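You operate a simulated robot arm through the tools that you are given. There is no shell and no other tool.

Carry out the task below with a simulated robot arm. There is one attempt and no reset: what you move stays moved.

JOB
Coat the puffs evenly, oil first, and tip them into the grey tray.
Fine: oil lever and seasoning lever 1 times each; at least 2 turns after the oil, at least 4 after the seasoning; stop the drum before tipping, raise it again.

The check looks at the end state, three seconds after you hand in, the way a careful person would. Anything else that was tipped, shoved, dropped, spilled or broken makes it a failure.

ROBOT AND FRAMES
A 7-joint arm with a two-finger parallel gripper, fixed in place. Base frame: the origin is at the foot of the arm, x ahead of it, y to its left, z up. Units: m, degrees, N and s.
Its first joint turns from -166.0 to 166.0 degrees. Payload 4.4 kg.
The tool frame sits at the grasp point between the pads (the TCP): z along the fingers, y along the line on which they close. The tips reach 0.023 m beyond it. Largest opening 0.094 m; finger width 0.038, thickness 0.01; the body of the gripper, 0.054 by 0.096 m, starts 0.039 m behind the TCP.
Orientation is that of the tool frame in the base frame, as a unit quaternion [w, x, y, z]. With the fingers straight down and closing along the base's y, the tool's x points along the base's -x, its y along +y and its z along -z.

CONTROLS
- The arm moves only by the tool move_arm. Its argument "series" is a list of rows, each a list of 3 entries, a list of its own where there are three numbers: the closure, from 0 (fully open) to 1 (shut), then the shift along the tool's x, y, z in m, then the turn, a rotation vector about the tool's x, y, z in degrees. In form: [[claw, [dx, dy, dz], [rx, ry, rz]], ...]. A call has 1 to 20 rows; each row is the pose to reach, as a shift and turn from the pose commanded when the call began, along the tool's axes at that moment. A row lasts 0.2 s, in which the tool goes at most 0.05 m and 8.6 degrees; a call with a longer step from one row to the next is refused whole, and so is a gripper value outside its range. Where a pose cannot be reached the arm comes as near as it can. A force on the tool above 90 N (or 10 N above the force at the start of the call, whichever is more), or a blocked arm, ends the call early, and 0.2 s more pass. Each finger travels about 0.072 m/s and halts on what it meets, pressing with about 44 N; the grip force reading is that of the motor and also rises with nothing between the fingers. The clock runs only during rows and for 0.2 s after the last one: add rows that repeat a pose to give the fingers time. It gives the time, the measured TCP pose, the force on the tool (base axes), the opening and the grip force at its end, in the units of the frame above (readings bear some noise), with the torque about the TCP (base axes, N m) and any sound that the robot's microphone picked up, and new pictures: "views" is both (left out), scene, wrist or none.
- Cameras (640 x 400 px; columns grow to the right, rows downward): "scene" is fixed at [0.4012, 0.6551, 1.7634]; the picture's right is [-0.61, -0.79, 0.00], its down [-0.50, 0.39, -0.77] and it looks along [0.61, -0.47, -0.64] (base axes); focal length 214 px, centre (320, 200). "wrist" rides on the gripper at [0.086, 0.016, -0.074] in the tool frame; the picture's right is [-0.18, 0.98, 0.00], its down [-0.58, -0.11, -0.81] and it looks along [-0.79, -0.15, 0.59] (tool axes); focal length 243 px, centre (320, 200). There is no depth. A picture from a camera that has moved, and an enlarged one, comes with that camera's place and axes in the base frame and with its lens. The place of the scene camera against the robot may be out by one fixed shift of up to 0.012 m in any direction.
- zoom(camera, box): a new picture of the part [left, top, right, bottom] of that camera's present view, enlarged. The clock stands still meanwhile.
- hand_in(): hands the job in; it is judged then, once.

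Nothing tells you positions but the pictures and the camera data. Unless the task says otherwise, let go and move clear before handing in.

The tools are called after ">>>" by a JSON object that holds its "method" and its "body". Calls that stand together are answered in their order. move_arm: Moves the arm, as the interface text tells. Its arguments: {"type":"object","properties":{"series":{"type":"array","items":{"type":"array"}},"views":{"type":"string","enum":["both","scene","wrist","none"]}},"required":["series"]} The other tools are called the same way: zoom (camera, box) takes an enlarged picture of a part of a camera's view; hand_in () hands the job in.

At the start:

```text
time_s: 0.0
position: [0.7277, 0.0229, 1.4903]
tcp_rot: [0.0, 0.0, 1.0, 0.0]
contact_force: [-0.1, 0.1, -0.2]
torque: [-0.02, -0.02, -0.01]
finger_gap: 0.094
gripper_force: 0.0
```

scene: 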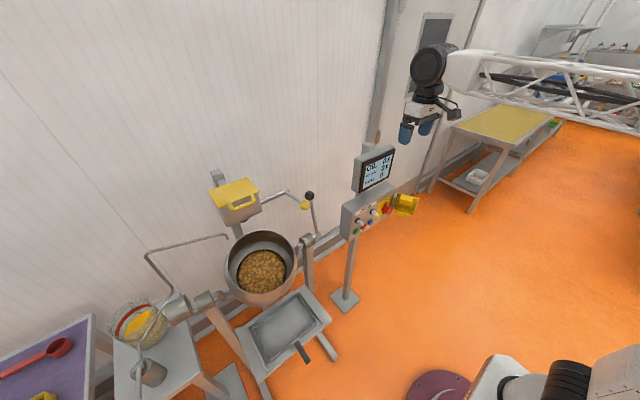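
wrist: 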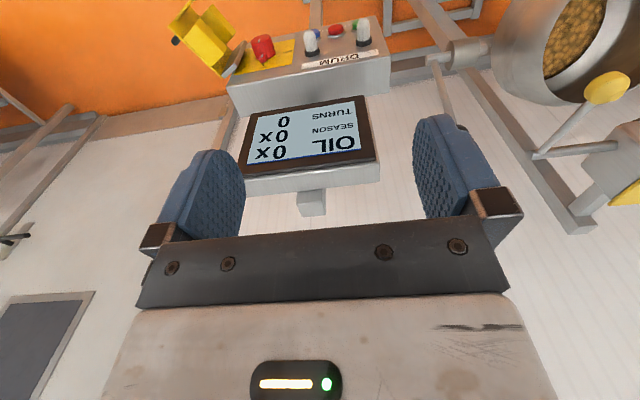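

I see a tilting drum with puffs, an oil/seasoning dispenser with levers, a control box with display and buttons, and a tray below. I'll zoom in to understand each part before moving.

>>> {"method": "zoom", "body": {"camera": "scene", "box": [330, 130, 430, 250]}}

>>> {"method": "zoom", "body": {"camera": "scene", "box": [190, 160, 350, 260]}}

>>> {"method": "zoom", "body": {"camera": "scene", "box": [100, 220, 350, 400]}}

>>> {"method": "zoom", "body": {"camera": "wrist", "box": [160, 0, 420, 180]}}

>>> {"method": "zoom", "body": {"camera": "wrist", "box": [400, 0, 640, 240]}}

```text
3.33 times, centred on (380, 190) of scene
camera zoom: at [0.4012, 0.6551, 1.7634], right [-0.61, -0.79, 0.0], down [-0.5, 0.39, -0.77], along [0.61, -0.47, -0.64], focal length 715 px, centre (120, 233)
```

zoom: 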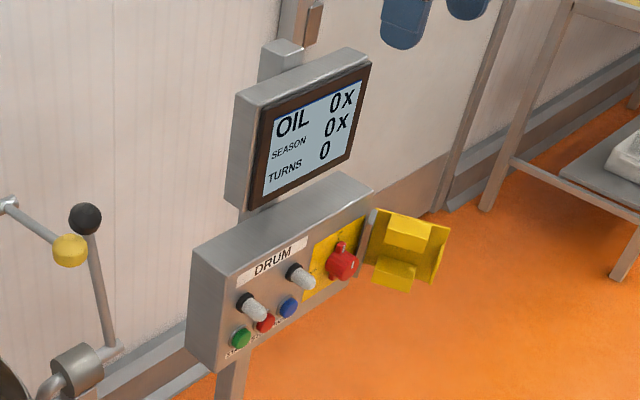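

```text
4.00 times, centred on (270, 210) of scene
camera zoom: at [0.4012, 0.6551, 1.7634], right [-0.61, -0.79, 0.0], down [-0.5, 0.39, -0.77], along [0.61, -0.47, -0.64], focal length 858 px, centre (520, 160)
```

zoom: 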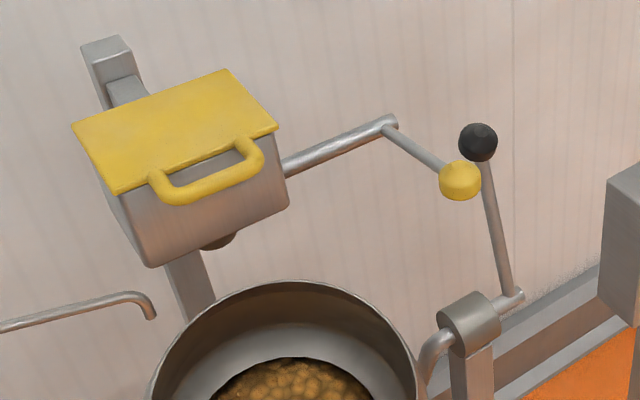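

```text
2.22 times, centred on (225, 310) of scene
camera zoom: at [0.4012, 0.6551, 1.7634], right [-0.61, -0.79, 0.0], down [-0.5, 0.39, -0.77], along [0.61, -0.47, -0.64], focal length 477 px, centre (531, -44)
```

zoom: 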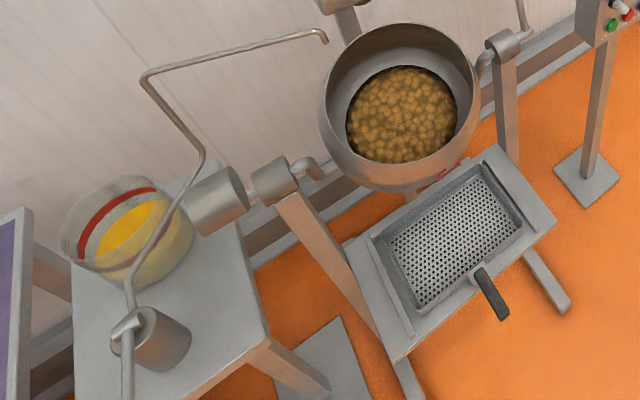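

```text
2.22 times, centred on (290, 90) of wrist
camera zoom: at [0.6402, 0.0416, 1.5642], right [0.18, 0.98, 0.0], down [0.58, -0.11, 0.81], along [0.79, -0.15, -0.59], focal length 539 px, centre (387, 444)
```

zoom: 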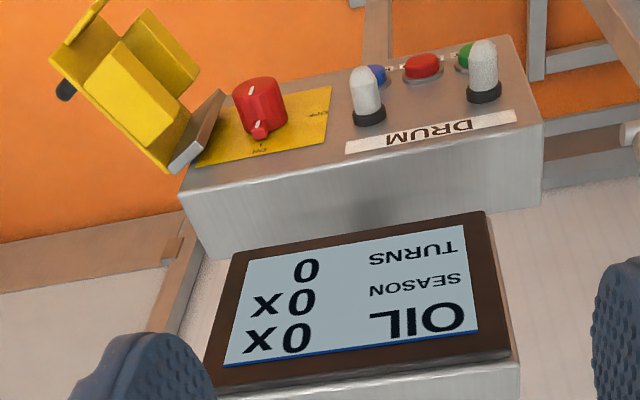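

```text
1.67 times, centred on (520, 120) of wrist
camera zoom: at [0.6402, 0.0416, 1.5642], right [0.18, 0.98, 0.0], down [0.58, -0.11, 0.81], along [0.79, -0.15, -0.59], focal length 404 px, centre (-13, 333)
```

zoom: 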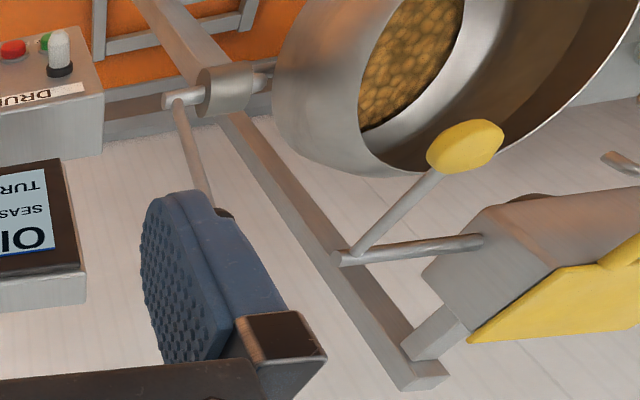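

The seasoning hopper has a yellow-knob lever, the drum trunnion has a black-knob lever, and there's an oil pipe at the left. I need closer pictures of the lettering and the oil pump.

>>> {"method": "zoom", "body": {"camera": "scene", "box": [335, 180, 425, 240]}}

>>> {"method": "zoom", "body": {"camera": "scene", "box": [100, 280, 220, 400]}}

>>> {"method": "zoom", "body": {"camera": "wrist", "box": [160, 0, 310, 90]}}

>>> {"method": "zoom", "body": {"camera": "wrist", "box": [280, 0, 400, 75]}}

>>> {"method": "zoom", "body": {"camera": "scene", "box": [0, 280, 140, 400]}}

>>> {"method": "zoom", "body": {"camera": "scene", "box": [230, 280, 350, 400]}}

```text
6.67 times, centred on (380, 210) of scene
camera zoom: at [0.4012, 0.6551, 1.7634], right [-0.61, -0.79, 0.0], down [-0.5, 0.39, -0.77], along [0.61, -0.47, -0.64], focal length 1430 px, centre (-80, 133)
```

zoom: 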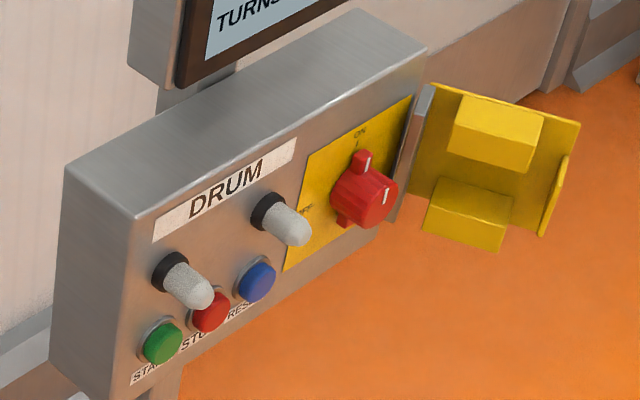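

```text
3.33 times, centred on (160, 340) of scene
camera zoom: at [0.4012, 0.6551, 1.7634], right [-0.61, -0.79, 0.0], down [-0.5, 0.39, -0.77], along [0.61, -0.47, -0.64], focal length 715 px, centre (853, -267)
```

zoom: 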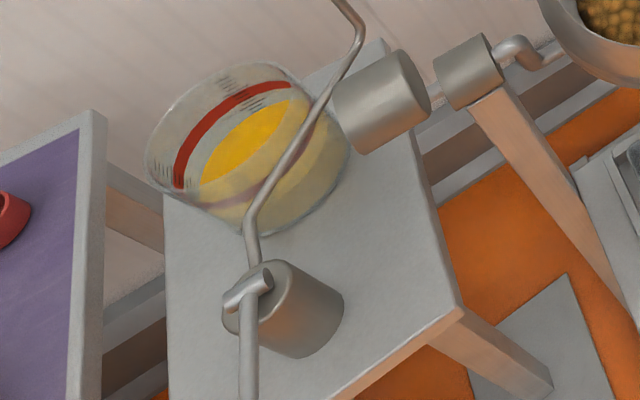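

```text
4.27 times, centred on (235, 45) of wrist
camera zoom: at [0.6402, 0.0416, 1.5642], right [0.18, 0.98, 0.0], down [0.58, -0.11, 0.81], along [0.79, -0.15, -0.59], focal length 1035 px, centre (683, 861)
```

zoom: 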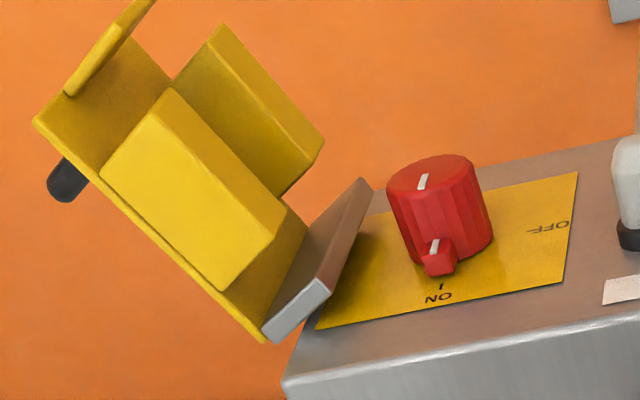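

```text
5.33 times, centred on (340, 38) of wrist
camera zoom: at [0.6402, 0.0416, 1.5642], right [0.18, 0.98, 0.0], down [0.58, -0.11, 0.81], along [0.79, -0.15, -0.59], focal length 1294 px, centre (213, 1067)
```

zoom: 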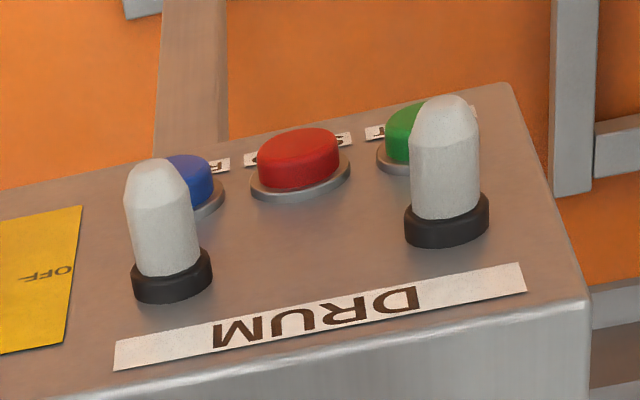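

```text
3.33 times, centred on (70, 340) of scene
camera zoom: at [0.4012, 0.6551, 1.7634], right [-0.61, -0.79, 0.0], down [-0.5, 0.39, -0.77], along [0.61, -0.47, -0.64], focal length 715 px, centre (1153, -267)
```

zoom: 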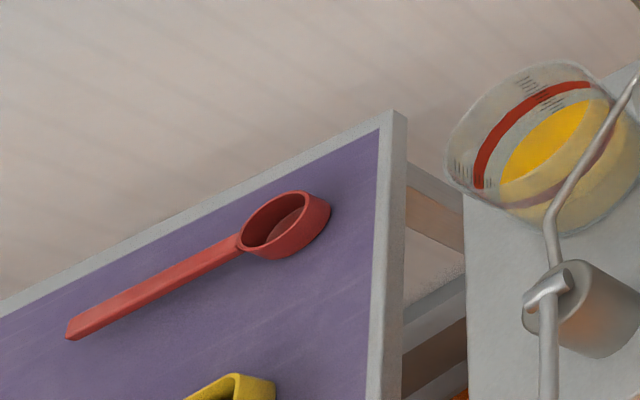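

```text
3.33 times, centred on (290, 340) of scene
camera zoom: at [0.4012, 0.6551, 1.7634], right [-0.61, -0.79, 0.0], down [-0.5, 0.39, -0.77], along [0.61, -0.47, -0.64], focal length 715 px, centre (420, -267)
```

zoom: 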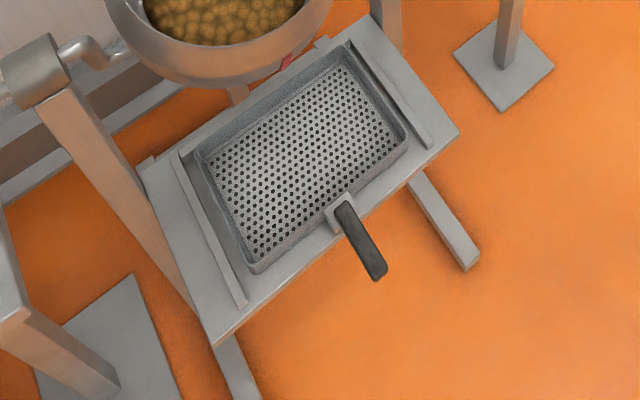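

The control panel (START/STOP/RESET, main switch ON) faces the robot at about x≈0.85, the seasoning knob is near (0.86, 0.36, 1.28), and the black tipping knob is near (0.99, 0.26, 1.18). The oil lever isn't visible yet, so I'll yaw the wrist camera to the left in free air to look for it.

>>> {"method": "move_arm", "body": {"series": [[0, [0, 0, 0], [0, 0, -8.5]], [0, [0, 0, 0], [0, 0, -17]], [0, [0, 0, 0], [0, 0, -25.5]], [0, [0, 0, 0], [0, 0, -34]], [0, [0, 0, 0], [0, 0, -42.5]], [0, [0, 0, 0], [0, 0, -51]], [0, [0, 0, 0], [0, 0, -59]]], "views": "both"}}

```text
time_s: 1.6
position: [0.7276, 0.0229, 1.4919]
tcp_rot: [-0.001, -0.494, 0.869, 0.0]
contact_force: [-0.2, -0.4, -0.1]
torque: [0.01, -0.04, 0.01]
finger_gap: 0.0939
gripper_force: 0.1
camera wrist: at [0.6682, -0.0407, 1.5643], right [-0.75, 0.66, 0.0], down [0.39, 0.44, 0.81], along [0.53, 0.6, -0.59], focal length 243 px, centre (320, 200)
```

scene: 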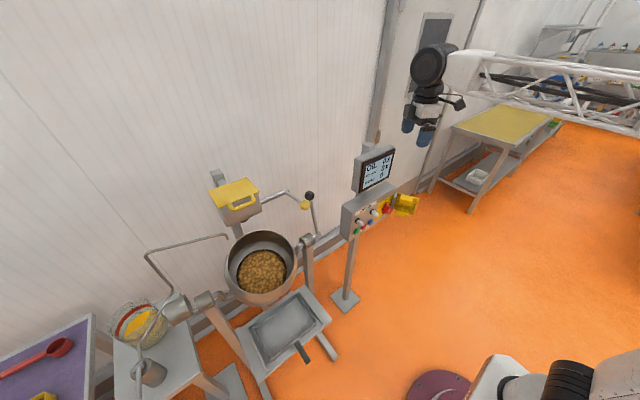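
wrist: 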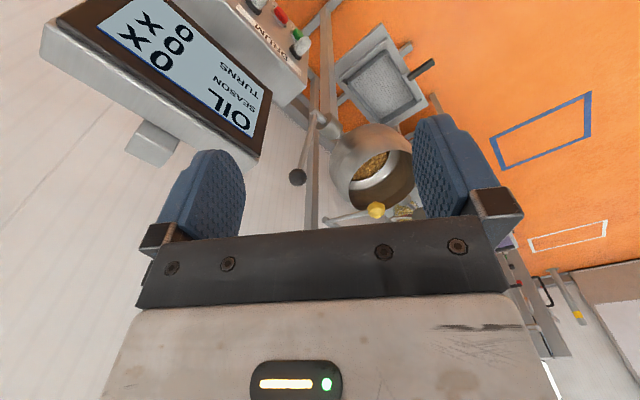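

From here the wrist camera shows the drum, the black knob and the seasoning knob, but the oil lever side is hidden behind the finger. I'll pull the arm back in free air and look at the left part of the machine.

>>> {"method": "move_arm", "body": {"series": [[0, [0.022, 0.037, 0], [0, 0, 0]], [0, [0.044, 0.074, 0], [0, 0, 0]], [0, [0.066, 0.111, 0], [0, 0, 0]], [0, [0.088, 0.148, 0], [0, 0, 0]], [0, [0.11, 0.185, 0], [0, 0, 0]], [0, [0.132, 0.222, 0], [0, 0, 0]], [0, [0.154, 0.258, 0], [0, 0, 0]]], "views": "both"}}

```text
time_s: 3.2
position: [0.4267, 0.0229, 1.4896]
tcp_rot: [-0.001, -0.493, 0.87, 0.001]
contact_force: [0.6, -0.2, -1.1]
torque: [-0.02, -0.01, 0.01]
finger_gap: 0.0938
gripper_force: 0.0
camera wrist: at [0.3674, -0.0404, 1.5632], right [-0.75, 0.66, 0.0], down [0.39, 0.44, 0.81], along [0.53, 0.6, -0.59], focal length 243 px, centre (320, 200)
```

scene: 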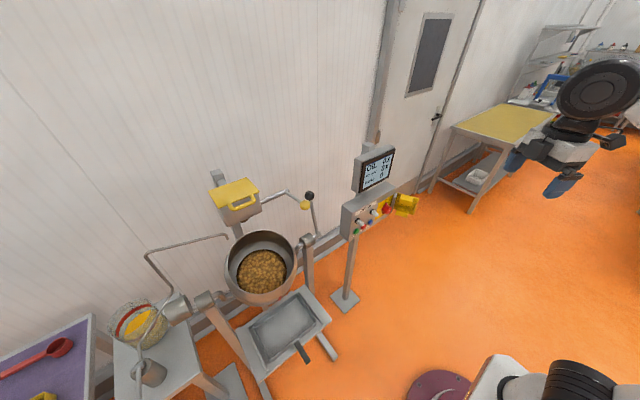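
wrist: 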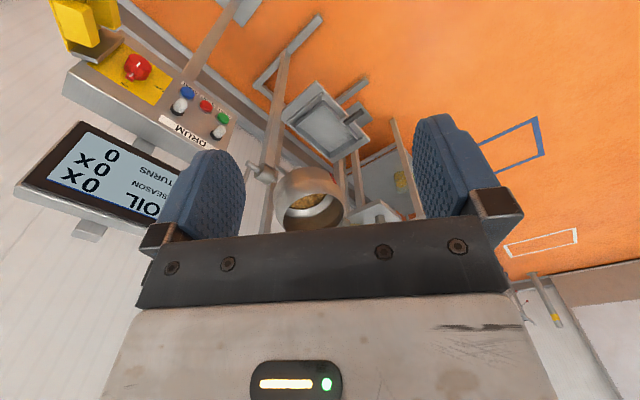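

The drum and the left stand are now partly in view above the gripper body. I'll zoom in there before picking the next viewpoint.

>>> {"method": "zoom", "body": {"camera": "wrist", "box": [240, 60, 440, 240]}}

>>> {"method": "zoom", "body": {"camera": "wrist", "box": [40, 0, 260, 220]}}

```text
2.22 times, centred on (340, 150) of wrist
camera zoom: at [0.3674, -0.0404, 1.5632], right [-0.75, 0.66, 0.0], down [0.39, 0.44, 0.81], along [0.53, 0.6, -0.59], focal length 539 px, centre (276, 311)
```

zoom: 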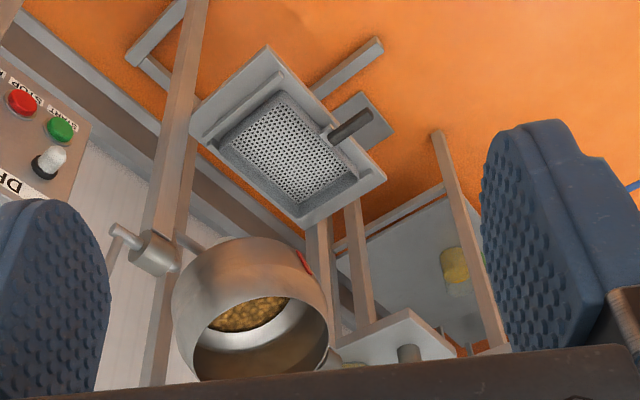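

```text
1.82 times, centred on (150, 110) of wrist
camera zoom: at [0.3674, -0.0404, 1.5632], right [-0.75, 0.66, 0.0], down [0.39, 0.44, 0.81], along [0.53, 0.6, -0.59], focal length 441 px, centre (629, 364)
```

zoom: 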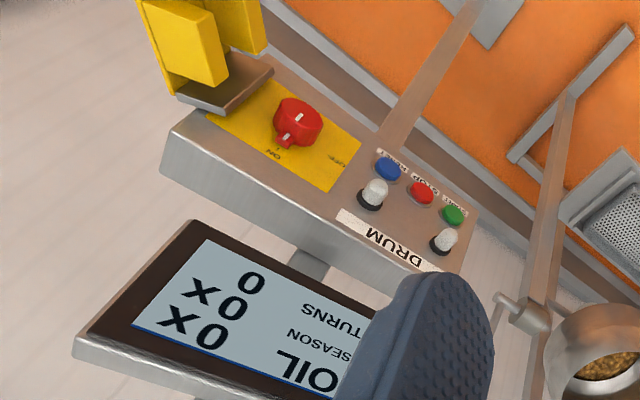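

I'll tilt the wrist upward by about 25° so the gripper body no longer hides the left-hand pump area.

>>> {"method": "move_arm", "body": {"series": [[0, [0, 0, 0], [0, -8, 0]], [0, [0, 0, 0], [0, -16, 0]], [0, [0, 0, 0], [0, -24, 0]], [0, [0, 0, 0], [0, -30, 0]]], "views": "wrist"}}

```text
time_s: 4.2
position: [0.4268, 0.0236, 1.4908]
tcp_rot: [0.226, -0.476, 0.84, 0.128]
contact_force: [-0.1, 0.5, -0.1]
torque: [-0.01, -0.01, -0.04]
finger_gap: 0.0941
gripper_force: 0.1
camera wrist: at [0.3545, -0.0617, 1.511], right [-0.76, 0.64, 0.09], down [0.14, 0.03, 0.99], along [0.63, 0.77, -0.11], focal length 243 px, centre (320, 200)
```

wrist: 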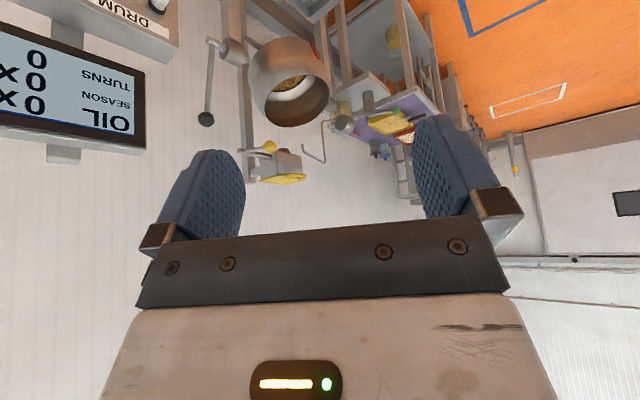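

>>> {"method": "zoom", "body": {"camera": "wrist", "box": [240, 60, 440, 200]}}

>>> {"method": "zoom", "body": {"camera": "wrist", "box": [300, 70, 400, 170]}}

>>> {"method": "zoom", "body": {"camera": "wrist", "box": [180, 20, 340, 140]}}

```text
2.86 times, centred on (340, 130) of wrist
camera zoom: at [0.3545, -0.0617, 1.511], right [-0.76, 0.64, 0.09], down [0.14, 0.03, 0.99], along [0.63, 0.77, -0.11], focal length 693 px, centre (263, 400)
```

zoom: 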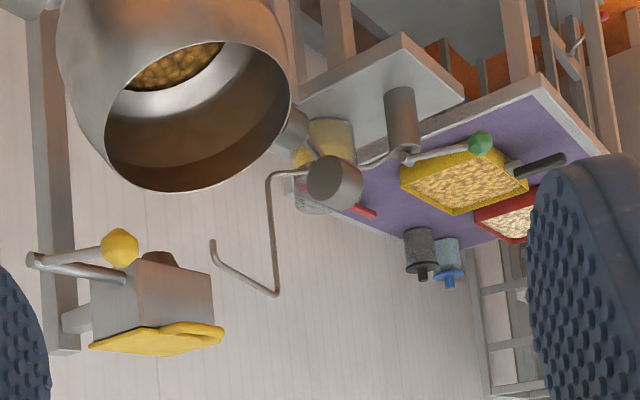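

```text
4.00 times, centred on (350, 120) of wrist
camera zoom: at [0.3545, -0.0617, 1.511], right [-0.76, 0.64, 0.09], down [0.14, 0.03, 0.99], along [0.63, 0.77, -0.11], focal length 970 px, centre (200, 520)
```

zoom: 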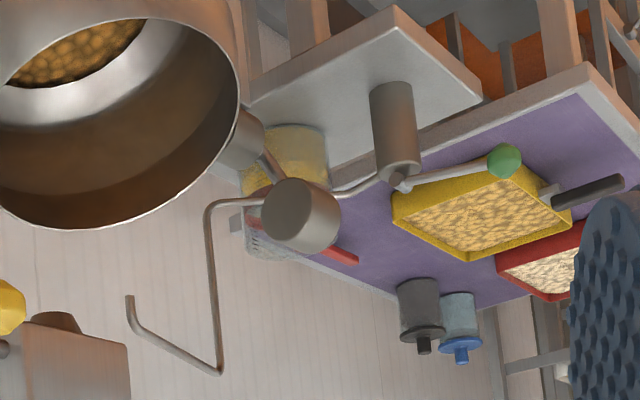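

```text
3.33 times, centred on (260, 80) of wrist
camera zoom: at [0.3545, -0.0617, 1.511], right [-0.76, 0.64, 0.09], down [0.14, 0.03, 0.99], along [0.63, 0.77, -0.11], focal length 809 px, centre (520, 600)
```

zoom: 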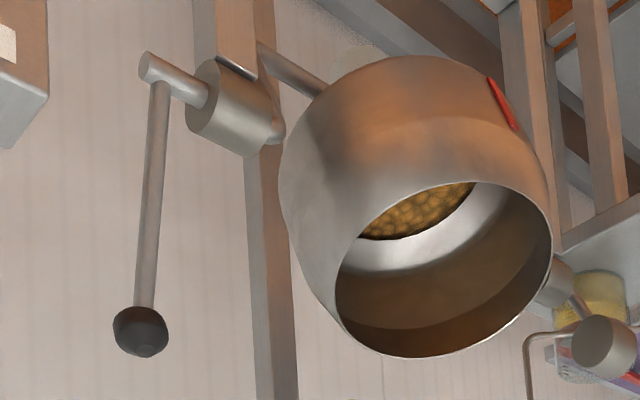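

The oil lever is a green-knobbed hand pump on the left stand, with its pivot near (0.83, 0.94, 1.03) and its knob toward the robot. I'll move closer in free air to locate the knob precisely and check I can reach it.

>>> {"method": "move_arm", "body": {"series": [[0, [-0.0334, 0.0149, 0.0282], [0, 0, 0]], [0, [-0.0669, 0.0298, 0.0564], [0, 0, 0]], [0, [-0.1003, 0.0448, 0.0846], [0, 0, 0]], [0, [-0.1338, 0.0597, 0.1128], [0, 0, 0]], [0, [-0.1672, 0.0746, 0.141], [0, 0, 0]], [0, [-0.2006, 0.0895, 0.1693], [0, 0, 0]], [0, [-0.2341, 0.1044, 0.1975], [0, 0, 0]], [0, [-0.2675, 0.1194, 0.2257], [0, 0, 0]], [0, [-0.301, 0.1343, 0.2539], [0, 0, 0]], [0, [-0.3344, 0.1492, 0.2821], [0, 0, 0]], [0, [-0.3678, 0.1641, 0.3103], [0, 0, 0]], [0, [-0.4013, 0.179, 0.3385], [0, 0, 0]], [0, [-0.4347, 0.194, 0.3667], [0, 0, 0]]], "views": "both"}}

```text
time_s: 7.0
position: [0.5502, 0.6045, 1.3914]
tcp_rot: [0.225, -0.476, 0.84, 0.128]
contact_force: [-1.3, -0.3, -0.1]
torque: [-0.04, 0.02, -0.04]
finger_gap: 0.0939
gripper_force: 0.1
camera wrist: at [0.4765, 0.5187, 1.4118], right [-0.76, 0.64, 0.09], down [0.14, 0.03, 0.99], along [0.63, 0.77, -0.11], focal length 243 px, centre (320, 200)
```

scene: 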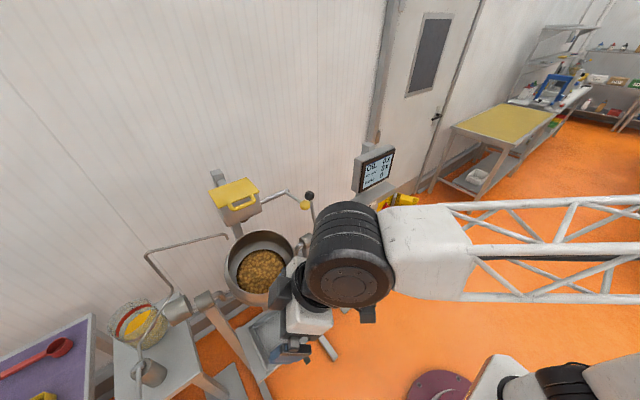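
wrist: 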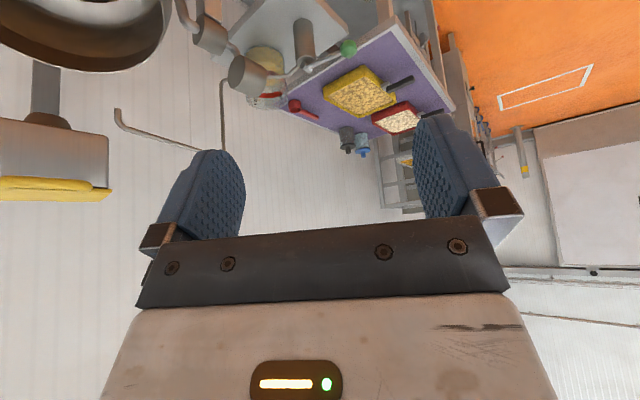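

The arm reaches here easily and the green knob is in clear view. I'll zoom in to measure it.

>>> {"method": "zoom", "body": {"camera": "wrist", "box": [190, 0, 390, 125]}}

>>> {"method": "zoom", "body": {"camera": "wrist", "box": [260, 10, 380, 85]}}

```text
3.20 times, centred on (290, 62) of wrist
camera zoom: at [0.4765, 0.5187, 1.4118], right [-0.76, 0.64, 0.09], down [0.14, 0.03, 0.99], along [0.63, 0.77, -0.11], focal length 776 px, centre (416, 640)
```

zoom: 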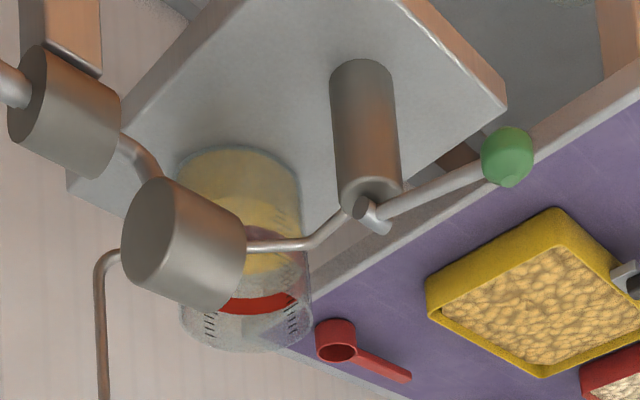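

```text
5.33 times, centred on (320, 48) of wrist
camera zoom: at [0.4765, 0.5187, 1.4118], right [-0.76, 0.64, 0.09], down [0.14, 0.03, 0.99], along [0.63, 0.77, -0.11], focal length 1294 px, centre (320, 1013)
```

zoom: 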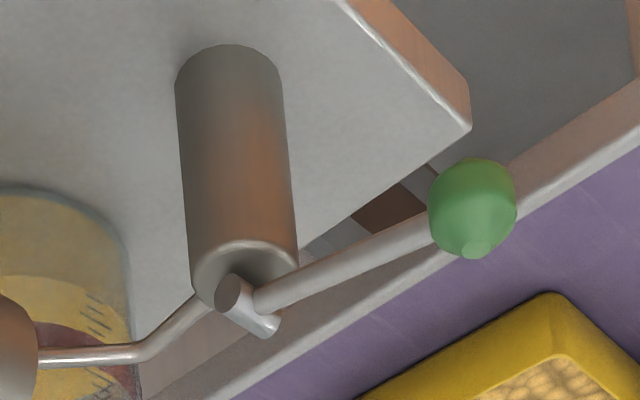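

The green oil knob is at about (0.72, 0.96, 1.03), on a lever that pivots about a y-axis shaft at (0.835, 0.948, 1.01), and it's within reach. Next I'll go in front of the control panel and locate the START button precisely.

>>> {"method": "move_arm", "body": {"series": [[0, [0.038, -0.0204, -0.002], [2.57, -0.97, 3.35]], [0, [0.076, -0.0408, -0.0041], [5.14, -1.95, 6.7]], [0, [0.1141, -0.0612, -0.0061], [7.71, -2.92, 10.06]], [0, [0.1521, -0.0816, -0.0082], [10.29, -3.9, 13.41]], [0, [0.1901, -0.102, -0.0102], [12.86, -4.87, 16.76]], [0, [0.2281, -0.1224, -0.0123], [15.43, -5.85, 20.11]], [0, [0.2662, -0.1428, -0.0143], [18.0, -6.82, 23.47]], [0, [0.3042, -0.1632, -0.0163], [20.57, -7.79, 26.82]], [0, [0.3422, -0.1836, -0.0184], [23.14, -8.77, 30.17]], [0, [0.3802, -0.204, -0.0204], [25.71, -9.74, 33.52]], [0, [0.4182, -0.2244, -0.0225], [28.29, -10.72, 36.87]], [0, [0.4563, -0.2448, -0.0245], [30.86, -11.69, 40.23]], [0, [0.4943, -0.2652, -0.0266], [33.43, -12.67, 43.58]], [0, [0.5323, -0.2856, -0.0286], [36.0, -13.64, 46.93]]], "views": "both"}}

```text
time_s: 10.0
position: [0.5478, 0.0489, 1.1497]
tcp_rot: [0.383, -0.001, 0.924, 0.001]
contact_force: [0.0, -0.1, 0.7]
torque: [-0.03, 0.01, 0.02]
finger_gap: 0.0939
gripper_force: 0.1
camera wrist: at [0.4331, 0.068, 1.1393], right [0.13, 0.98, 0.13], down [-0.16, -0.11, 0.98], along [0.98, -0.15, 0.14], focal length 243 px, centre (320, 200)
```

scene: 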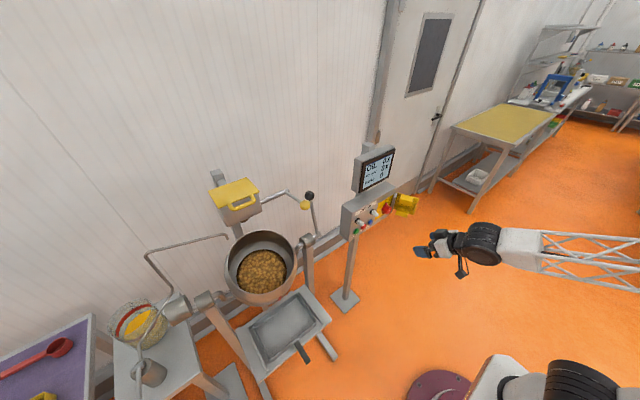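
wrist: 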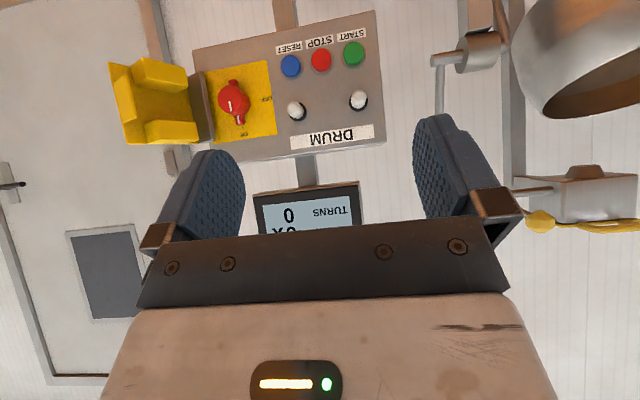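

The panel is clear: START (green), STOP (red), RESET (blue), with two lamps above. I'll zoom in for precise pixel positions.

>>> {"method": "zoom", "body": {"camera": "wrist", "box": [180, 0, 400, 137]}}

>>> {"method": "zoom", "body": {"camera": "wrist", "box": [270, 20, 390, 95]}}

>>> {"method": "zoom", "body": {"camera": "wrist", "box": [400, 0, 640, 150]}}

```text
2.91 times, centred on (290, 68) of wrist
camera zoom: at [0.4331, 0.068, 1.1393], right [0.13, 0.98, 0.13], down [-0.16, -0.11, 0.98], along [0.98, -0.15, 0.14], focal length 706 px, centre (407, 582)
```

zoom: 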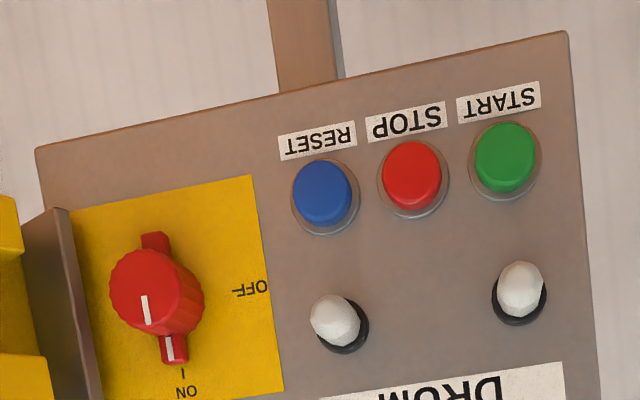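

```text
5.33 times, centred on (330, 58) of wrist
camera zoom: at [0.4331, 0.068, 1.1393], right [0.13, 0.98, 0.13], down [-0.16, -0.11, 0.98], along [0.98, -0.15, 0.14], focal length 1294 px, centre (267, 960)
```

zoom: 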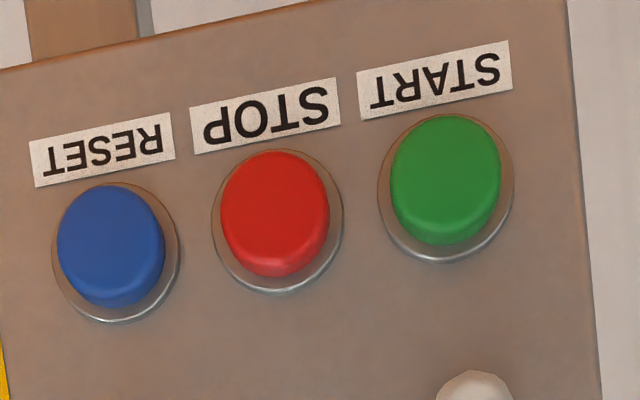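

```text
2.67 times, centred on (520, 75) of wrist
camera zoom: at [0.4331, 0.068, 1.1393], right [0.13, 0.98, 0.13], down [-0.16, -0.11, 0.98], along [0.98, -0.15, 0.14], focal length 647 px, centre (-213, 533)
```

zoom: 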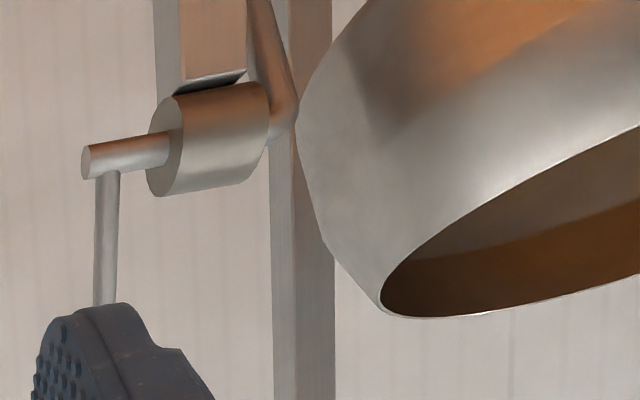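

START is at about (0.842, 0.088, 0.977), STOP at y≈0.038 and RESET at y≈−0.012, with the lamps about 7 cm above. I'll close the fingers, level the tool to point at +x, and stop about 10 cm in front of START.

>>> {"method": "move_arm", "body": {"series": [[1, [0.0001, 0.0065, 0.0404], [0, -7.5, 0]], [1, [0.0002, 0.013, 0.0807], [0, -15, 0]], [1, [0.0003, 0.0195, 0.1211], [0, -22.5, 0]], [1, [0.0005, 0.0259, 0.1614], [0, -30, 0]], [1, [0.0006, 0.0324, 0.2018], [0, -37.5, 0]], [1, [0.0007, 0.0389, 0.2421], [0, -45, 0]], [1, [0.0007, 0.0389, 0.2421], [0, -45, 0]]], "views": "both"}}

```text
time_s: 11.6
position: [0.72, 0.0915, 0.9779]
tcp_rot: [0.707, 0.005, 0.708, -0.003]
contact_force: [0.4, 0.9, -0.2]
torque: [0.01, 0.01, 0.0]
finger_gap: 0.0002
gripper_force: 42.6
camera wrist: at [0.6445, 0.1102, 0.8902], right [0.01, 0.98, 0.19], down [-0.81, -0.1, 0.58], along [0.59, -0.16, 0.79], focal length 243 px, centre (320, 200)
```

scene: 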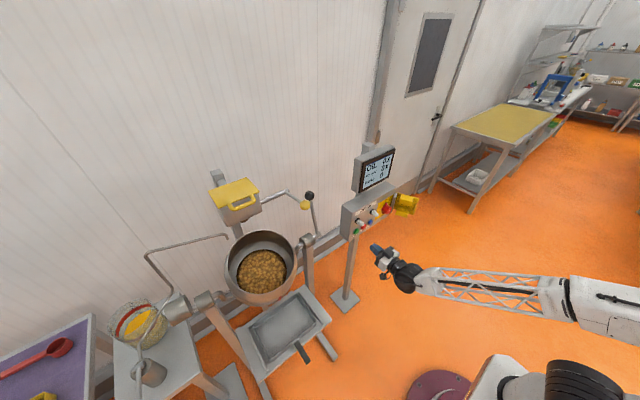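
wrist: 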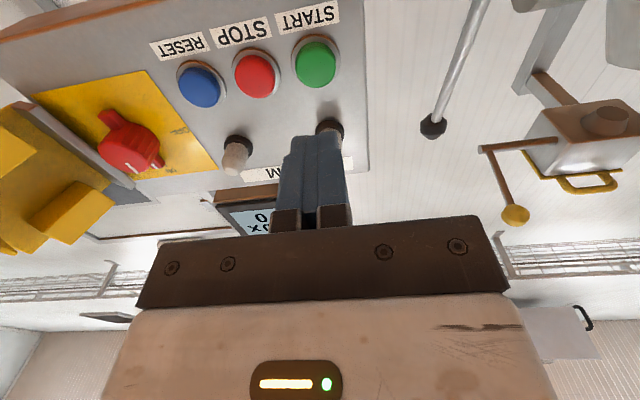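

The tip is lined up with START; triangulation from two views agrees on (0.840, 0.090, 0.978). I'll advance and press gently.

>>> {"method": "move_arm", "body": {"series": [[1, [0, -0.0005, 0.04], [0, 0, 0]], [1, [0, -0.0005, 0.075], [0, 0, 0]], [1, [0, -0.0005, 0.09], [0, 0, 0]], [1, [0, -0.0005, 0.095], [0, 0, 0]], [1, [0, -0.0005, 0.1], [0, 0, 0]], [1, [0, -0.0005, 0.102], [0, 0, 0]]], "views": "both"}}

```text
time_s: 13.0
position: [0.8184, 0.1004, 0.9816]
tcp_rot: [0.706, 0.005, 0.708, -0.005]
contact_force: [-8.7, -2.5, 0.0]
torque: [-0.03, -0.04, -0.08]
finger_gap: 0.0
gripper_force: 41.9
out of reach, approached as far as the arm can: row 1, 2, 3, 4, 5, 6
heard: click
camera wrist: at [0.7436, 0.1186, 0.8928], right [0.02, 0.98, 0.18], down [-0.81, -0.1, 0.58], along [0.59, -0.16, 0.79], focal length 243 px, centre (320, 200)
```

scene: 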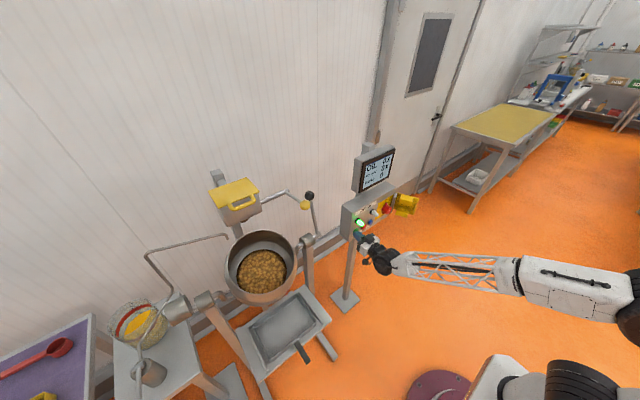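
wrist: 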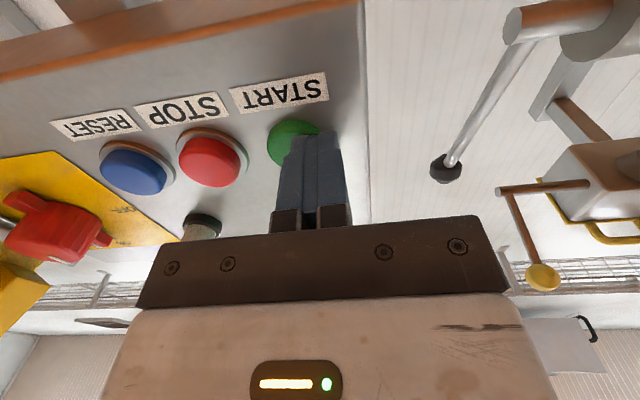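

A click was heard and a green lamp lit. I'll back off and confirm the drum is running.

>>> {"method": "move_arm", "body": {"series": [[1, [0, 0, -0.03], [0, 0, 0]], [1, [0, 0, -0.07], [0, 0, 0]], [1, [0, 0, -0.11], [0, 0, 0]], [1, [0, 0, -0.14], [0, 0, 0]]], "views": "both"}}

>>> {"method": "zoom", "body": {"camera": "scene", "box": [330, 140, 426, 240]}}

>>> {"method": "zoom", "body": {"camera": "scene", "box": [200, 160, 350, 320]}}

```text
time_s: 14.0
position: [0.6783, 0.0993, 0.9801]
tcp_rot: [0.707, -0.001, 0.707, 0.001]
contact_force: [0.2, -0.8, 0.1]
torque: [0.01, -0.02, -0.04]
finger_gap: 0.0001
gripper_force: 42.4
camera wrist: at [0.6034, 0.1181, 0.8925], right [0.0, 0.98, 0.18], down [-0.81, -0.11, 0.58], along [0.59, -0.15, 0.79], focal length 243 px, centre (320, 200)
```

scene: 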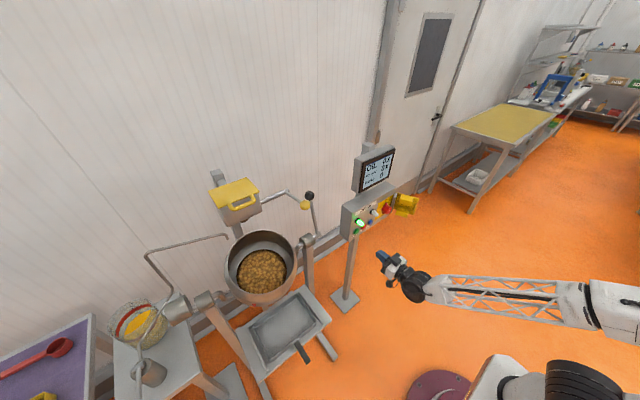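
wrist: 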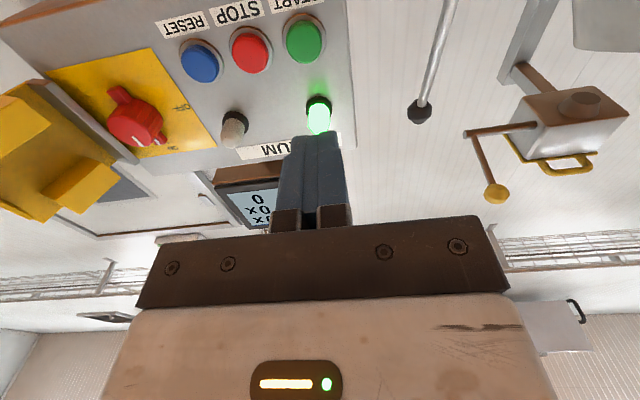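

```text
4.00 times, centred on (378, 190) of scene
camera zoom: at [0.4012, 0.6551, 1.7634], right [-0.61, -0.79, 0.0], down [-0.5, 0.39, -0.77], along [0.61, -0.47, -0.64], focal length 858 px, centre (88, 240)
```

zoom: 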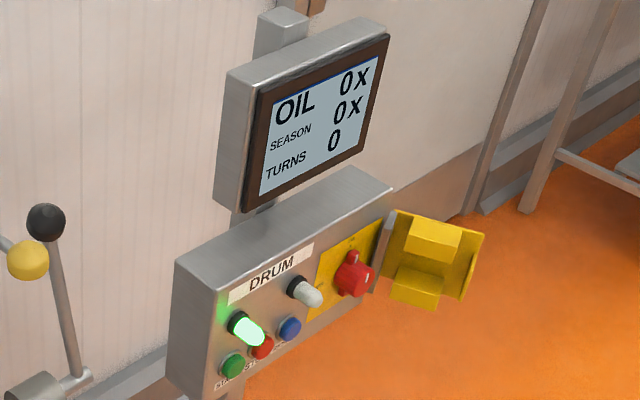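

```text
2.50 times, centred on (275, 240) of scene
camera zoom: at [0.4012, 0.6551, 1.7634], right [-0.61, -0.79, 0.0], down [-0.5, 0.39, -0.77], along [0.61, -0.47, -0.64], focal length 536 px, centre (432, 100)
```

zoom: 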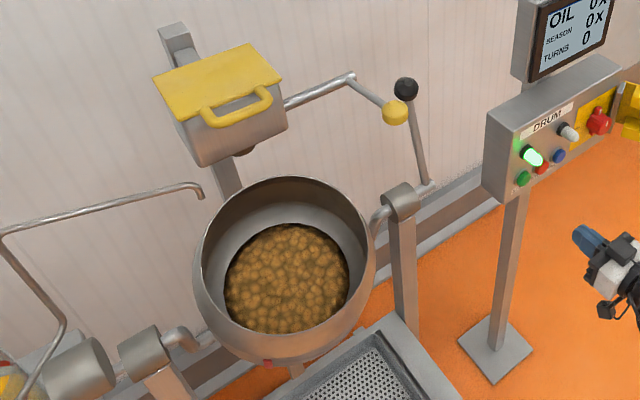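

The green RUN lamp is on and the drum's red mark has moved, so the drum is turning. Next I'll swing the arm back, up and over to the oil lever on the left.

>>> {"method": "move_arm", "body": {"series": [[1, [-0.04, 0.0063, -0.016], [-2.67, 2.72, -1.54]], [1, [-0.08, 0.0125, -0.032], [-5.33, 5.44, -3.08]], [1, [-0.12, 0.0188, -0.048], [-8.0, 8.16, -4.62]], [1, [-0.16, 0.025, -0.064], [-10.66, 10.88, -6.16]], [1, [-0.2, 0.0313, -0.08], [-13.33, 13.6, -7.7]], [1, [-0.24, 0.0375, -0.096], [-15.99, 16.32, -9.24]], [1, [-0.28, 0.0438, -0.112], [-18.66, 19.04, -10.78]], [1, [-0.32, 0.05, -0.128], [-21.32, 21.76, -12.32]], [1, [-0.3242, 0.0975, -0.1255], [-23.99, 24.48, -13.86]], [1, [-0.3284, 0.145, -0.123], [-26.65, 27.2, -15.4]], [1, [-0.3326, 0.1925, -0.1205], [-29.32, 29.92, -16.94]], [1, [-0.3368, 0.24, -0.118], [-31.98, 32.64, -18.48]], [1, [-0.341, 0.2875, -0.1155], [-34.65, 35.36, -20.02]], [1, [-0.3452, 0.335, -0.113], [-37.31, 38.08, -21.56]], [1, [-0.3494, 0.3825, -0.1105], [-39.98, 40.8, -23.1]], [1, [-0.3536, 0.43, -0.108], [-42.64, 43.52, -24.64]], [1, [-0.3578, 0.4775, -0.1055], [-45.31, 46.24, -26.18]], [1, [-0.362, 0.525, -0.103], [-47.97, 48.96, -27.72]], [1, [-0.3662, 0.5725, -0.1005], [-50.64, 51.68, -29.26]], [1, [-0.3704, 0.62, -0.098], [-53.3, 54.4, -30.8]]], "views": "both"}}

```text
time_s: 18.2
position: [0.58, 0.7189, 1.3494]
tcp_rot: [0.224, -0.477, 0.84, 0.128]
contact_force: [0.0, 0.1, -0.5]
torque: [-0.02, 0.02, 0.0]
finger_gap: 0.0001
gripper_force: 42.5
out of reach, approached as far as the arm can: row 10, 11, 12
camera wrist: at [0.5082, 0.6336, 1.3699], right [-0.76, 0.64, 0.09], down [0.15, 0.03, 0.99], along [0.63, 0.77, -0.12], focal length 243 px, centre (320, 200)
```

scene: 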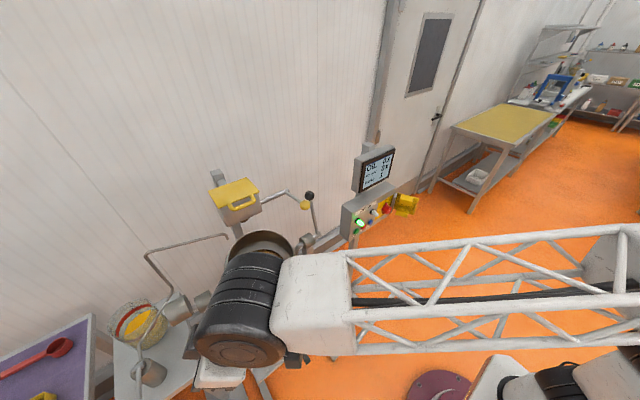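
wrist: 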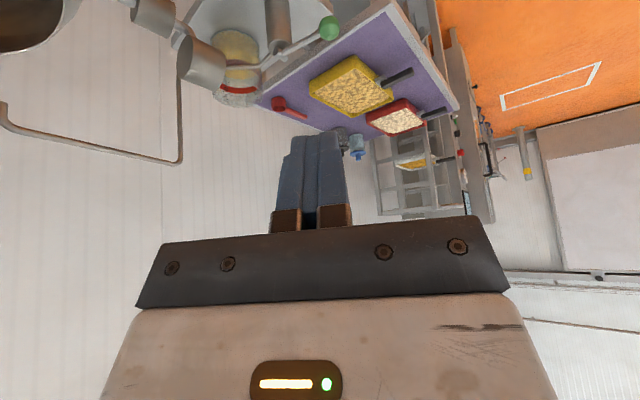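

The display needs a check, and the green knob is confirmed again at (0.720, 0.960, 1.026). I'll hover just above it with the tool yawed to 0° and tilted 30°, and the fingers slightly apart so the ball sits between the tips.

>>> {"method": "move_arm", "body": {"series": [[0.745, [-0.0112, 0.0051, 0.0372], [3.28, 0, 5.68]], [0.745, [-0.0224, 0.0103, 0.0744], [6.56, 0, 11.36]], [0.745, [-0.0336, 0.0154, 0.1116], [9.83, 0, 17.03]], [0.745, [-0.0448, 0.0206, 0.1488], [13.11, 0, 22.71]], [0.745, [-0.056, 0.0257, 0.1859], [16.39, 0, 28.39]], [0.745, [-0.0672, 0.0309, 0.2231], [19.67, 0, 34.07]], [0.745, [-0.0784, 0.036, 0.2603], [22.94, 0, 39.74]], [0.745, [-0.0896, 0.0412, 0.2975], [26.22, 0, 45.42]], [0.745, [-0.1008, 0.0463, 0.3347], [29.5, 0, 51.1]]], "views": "both"}}

>>> {"method": "zoom", "body": {"camera": "scene", "box": [345, 140, 405, 200]}}

>>> {"method": "zoom", "body": {"camera": "wrist", "box": [220, 0, 420, 240]}}

```text
time_s: 20.2
position: [0.6723, 0.9619, 1.1118]
tcp_rot: [0.26, 0.001, 0.966, 0.0]
contact_force: [0.0, 0.2, 1.0]
torque: [0.03, 0.01, 0.0]
finger_gap: 0.0241
gripper_force: 0.1
camera wrist: at [0.5588, 0.9803, 1.1319], right [0.16, 0.98, 0.09], down [0.1, -0.11, 0.99], along [0.98, -0.15, -0.11], focal length 243 px, centre (320, 200)
```

scene: 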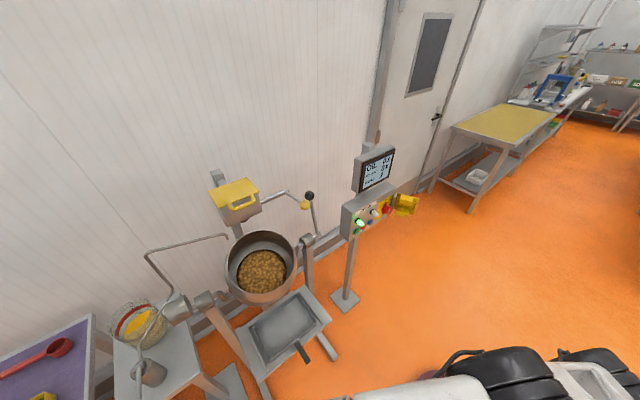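
wrist: 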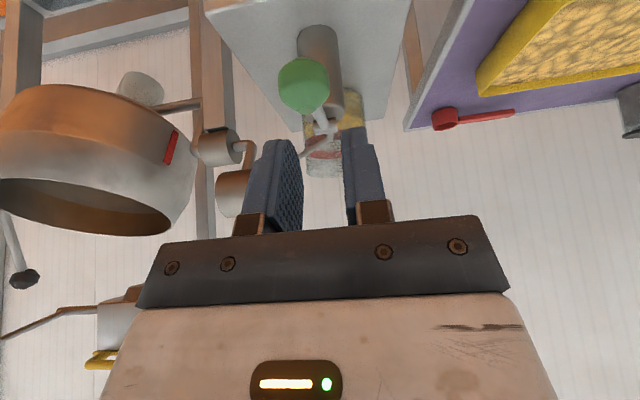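

```text
6.67 times, centred on (375, 170) of scene
camera zoom: at [0.4012, 0.6551, 1.7634], right [-0.61, -0.79, 0.0], down [-0.5, 0.39, -0.77], along [0.61, -0.47, -0.64], focal length 1430 px, centre (-47, 400)
```

zoom: 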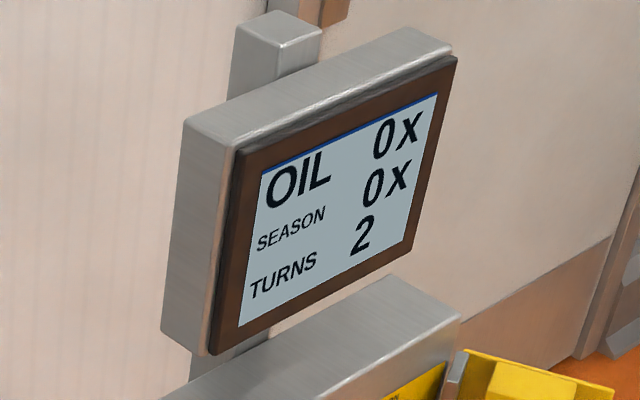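

```text
1.67 times, centred on (320, 120) of wrist
camera zoom: at [0.5588, 0.9803, 1.1319], right [0.16, 0.98, 0.09], down [0.1, -0.11, 0.99], along [0.98, -0.15, -0.11], focal length 404 px, centre (320, 333)
```

zoom: 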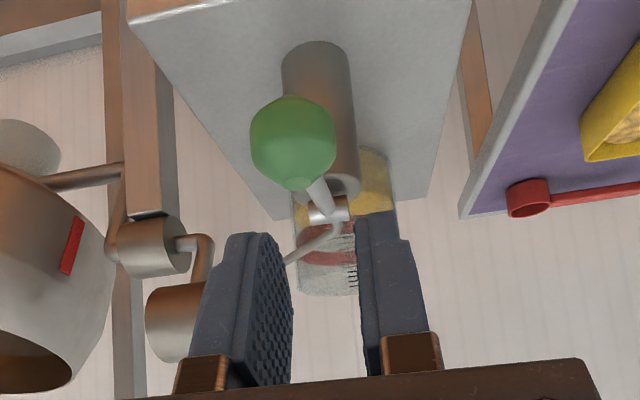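

The knob and pivot both lie in the plane y≈0.951, and the display reads 2 turns. I'll shift sideways by 1 cm, come down onto the knob, and begin one push stroke.

>>> {"method": "move_arm", "body": {"series": [[0.745, [0, -0.005, 0.02], [0, 0, 0]], [0.745, [0, -0.01, 0.039], [0, 0, 0]], [0.745, [0, -0.01, 0.05], [0, 0, 0]], [0.745, [0.001, -0.01, 0.061], [0, 0, 0]], [0.745, [0.006, -0.01, 0.07], [0, 0, 0]]], "views": "both"}}

>>> {"method": "zoom", "body": {"camera": "wrist", "box": [220, 0, 420, 240]}}

```text
time_s: 21.4
position: [0.7028, 0.9517, 1.0476]
tcp_rot: [0.259, -0.001, 0.966, 0.001]
contact_force: [-0.2, -2.5, 1.2]
torque: [-0.09, 0.03, -0.03]
finger_gap: 0.025
gripper_force: 1.3
camera wrist: at [0.5892, 0.9694, 1.0671], right [0.16, 0.98, 0.09], down [0.1, -0.11, 0.99], along [0.98, -0.15, -0.12], focal length 243 px, centre (320, 200)
```

scene: 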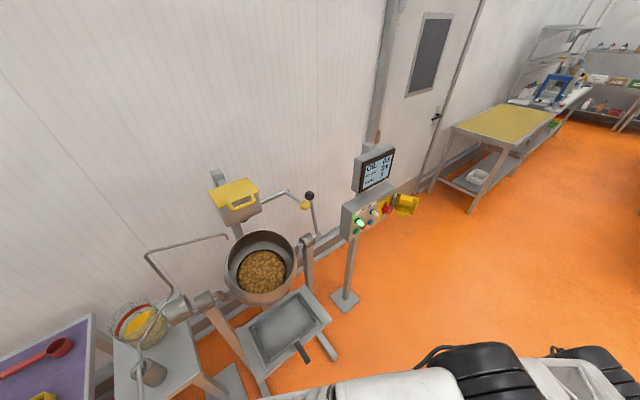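
wrist: 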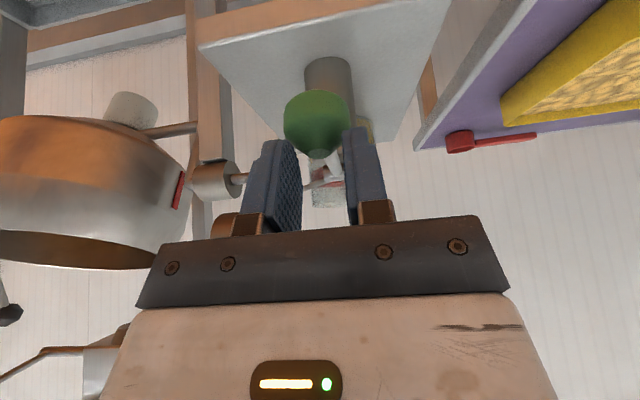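

```text
1.67 times, centred on (320, 120) of wrist
camera zoom: at [0.5892, 0.9694, 1.0671], right [0.16, 0.98, 0.09], down [0.1, -0.11, 0.99], along [0.98, -0.15, -0.12], focal length 404 px, centre (320, 333)
```

zoom: 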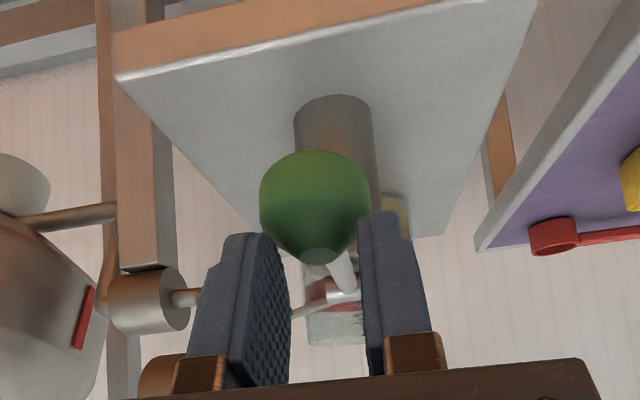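

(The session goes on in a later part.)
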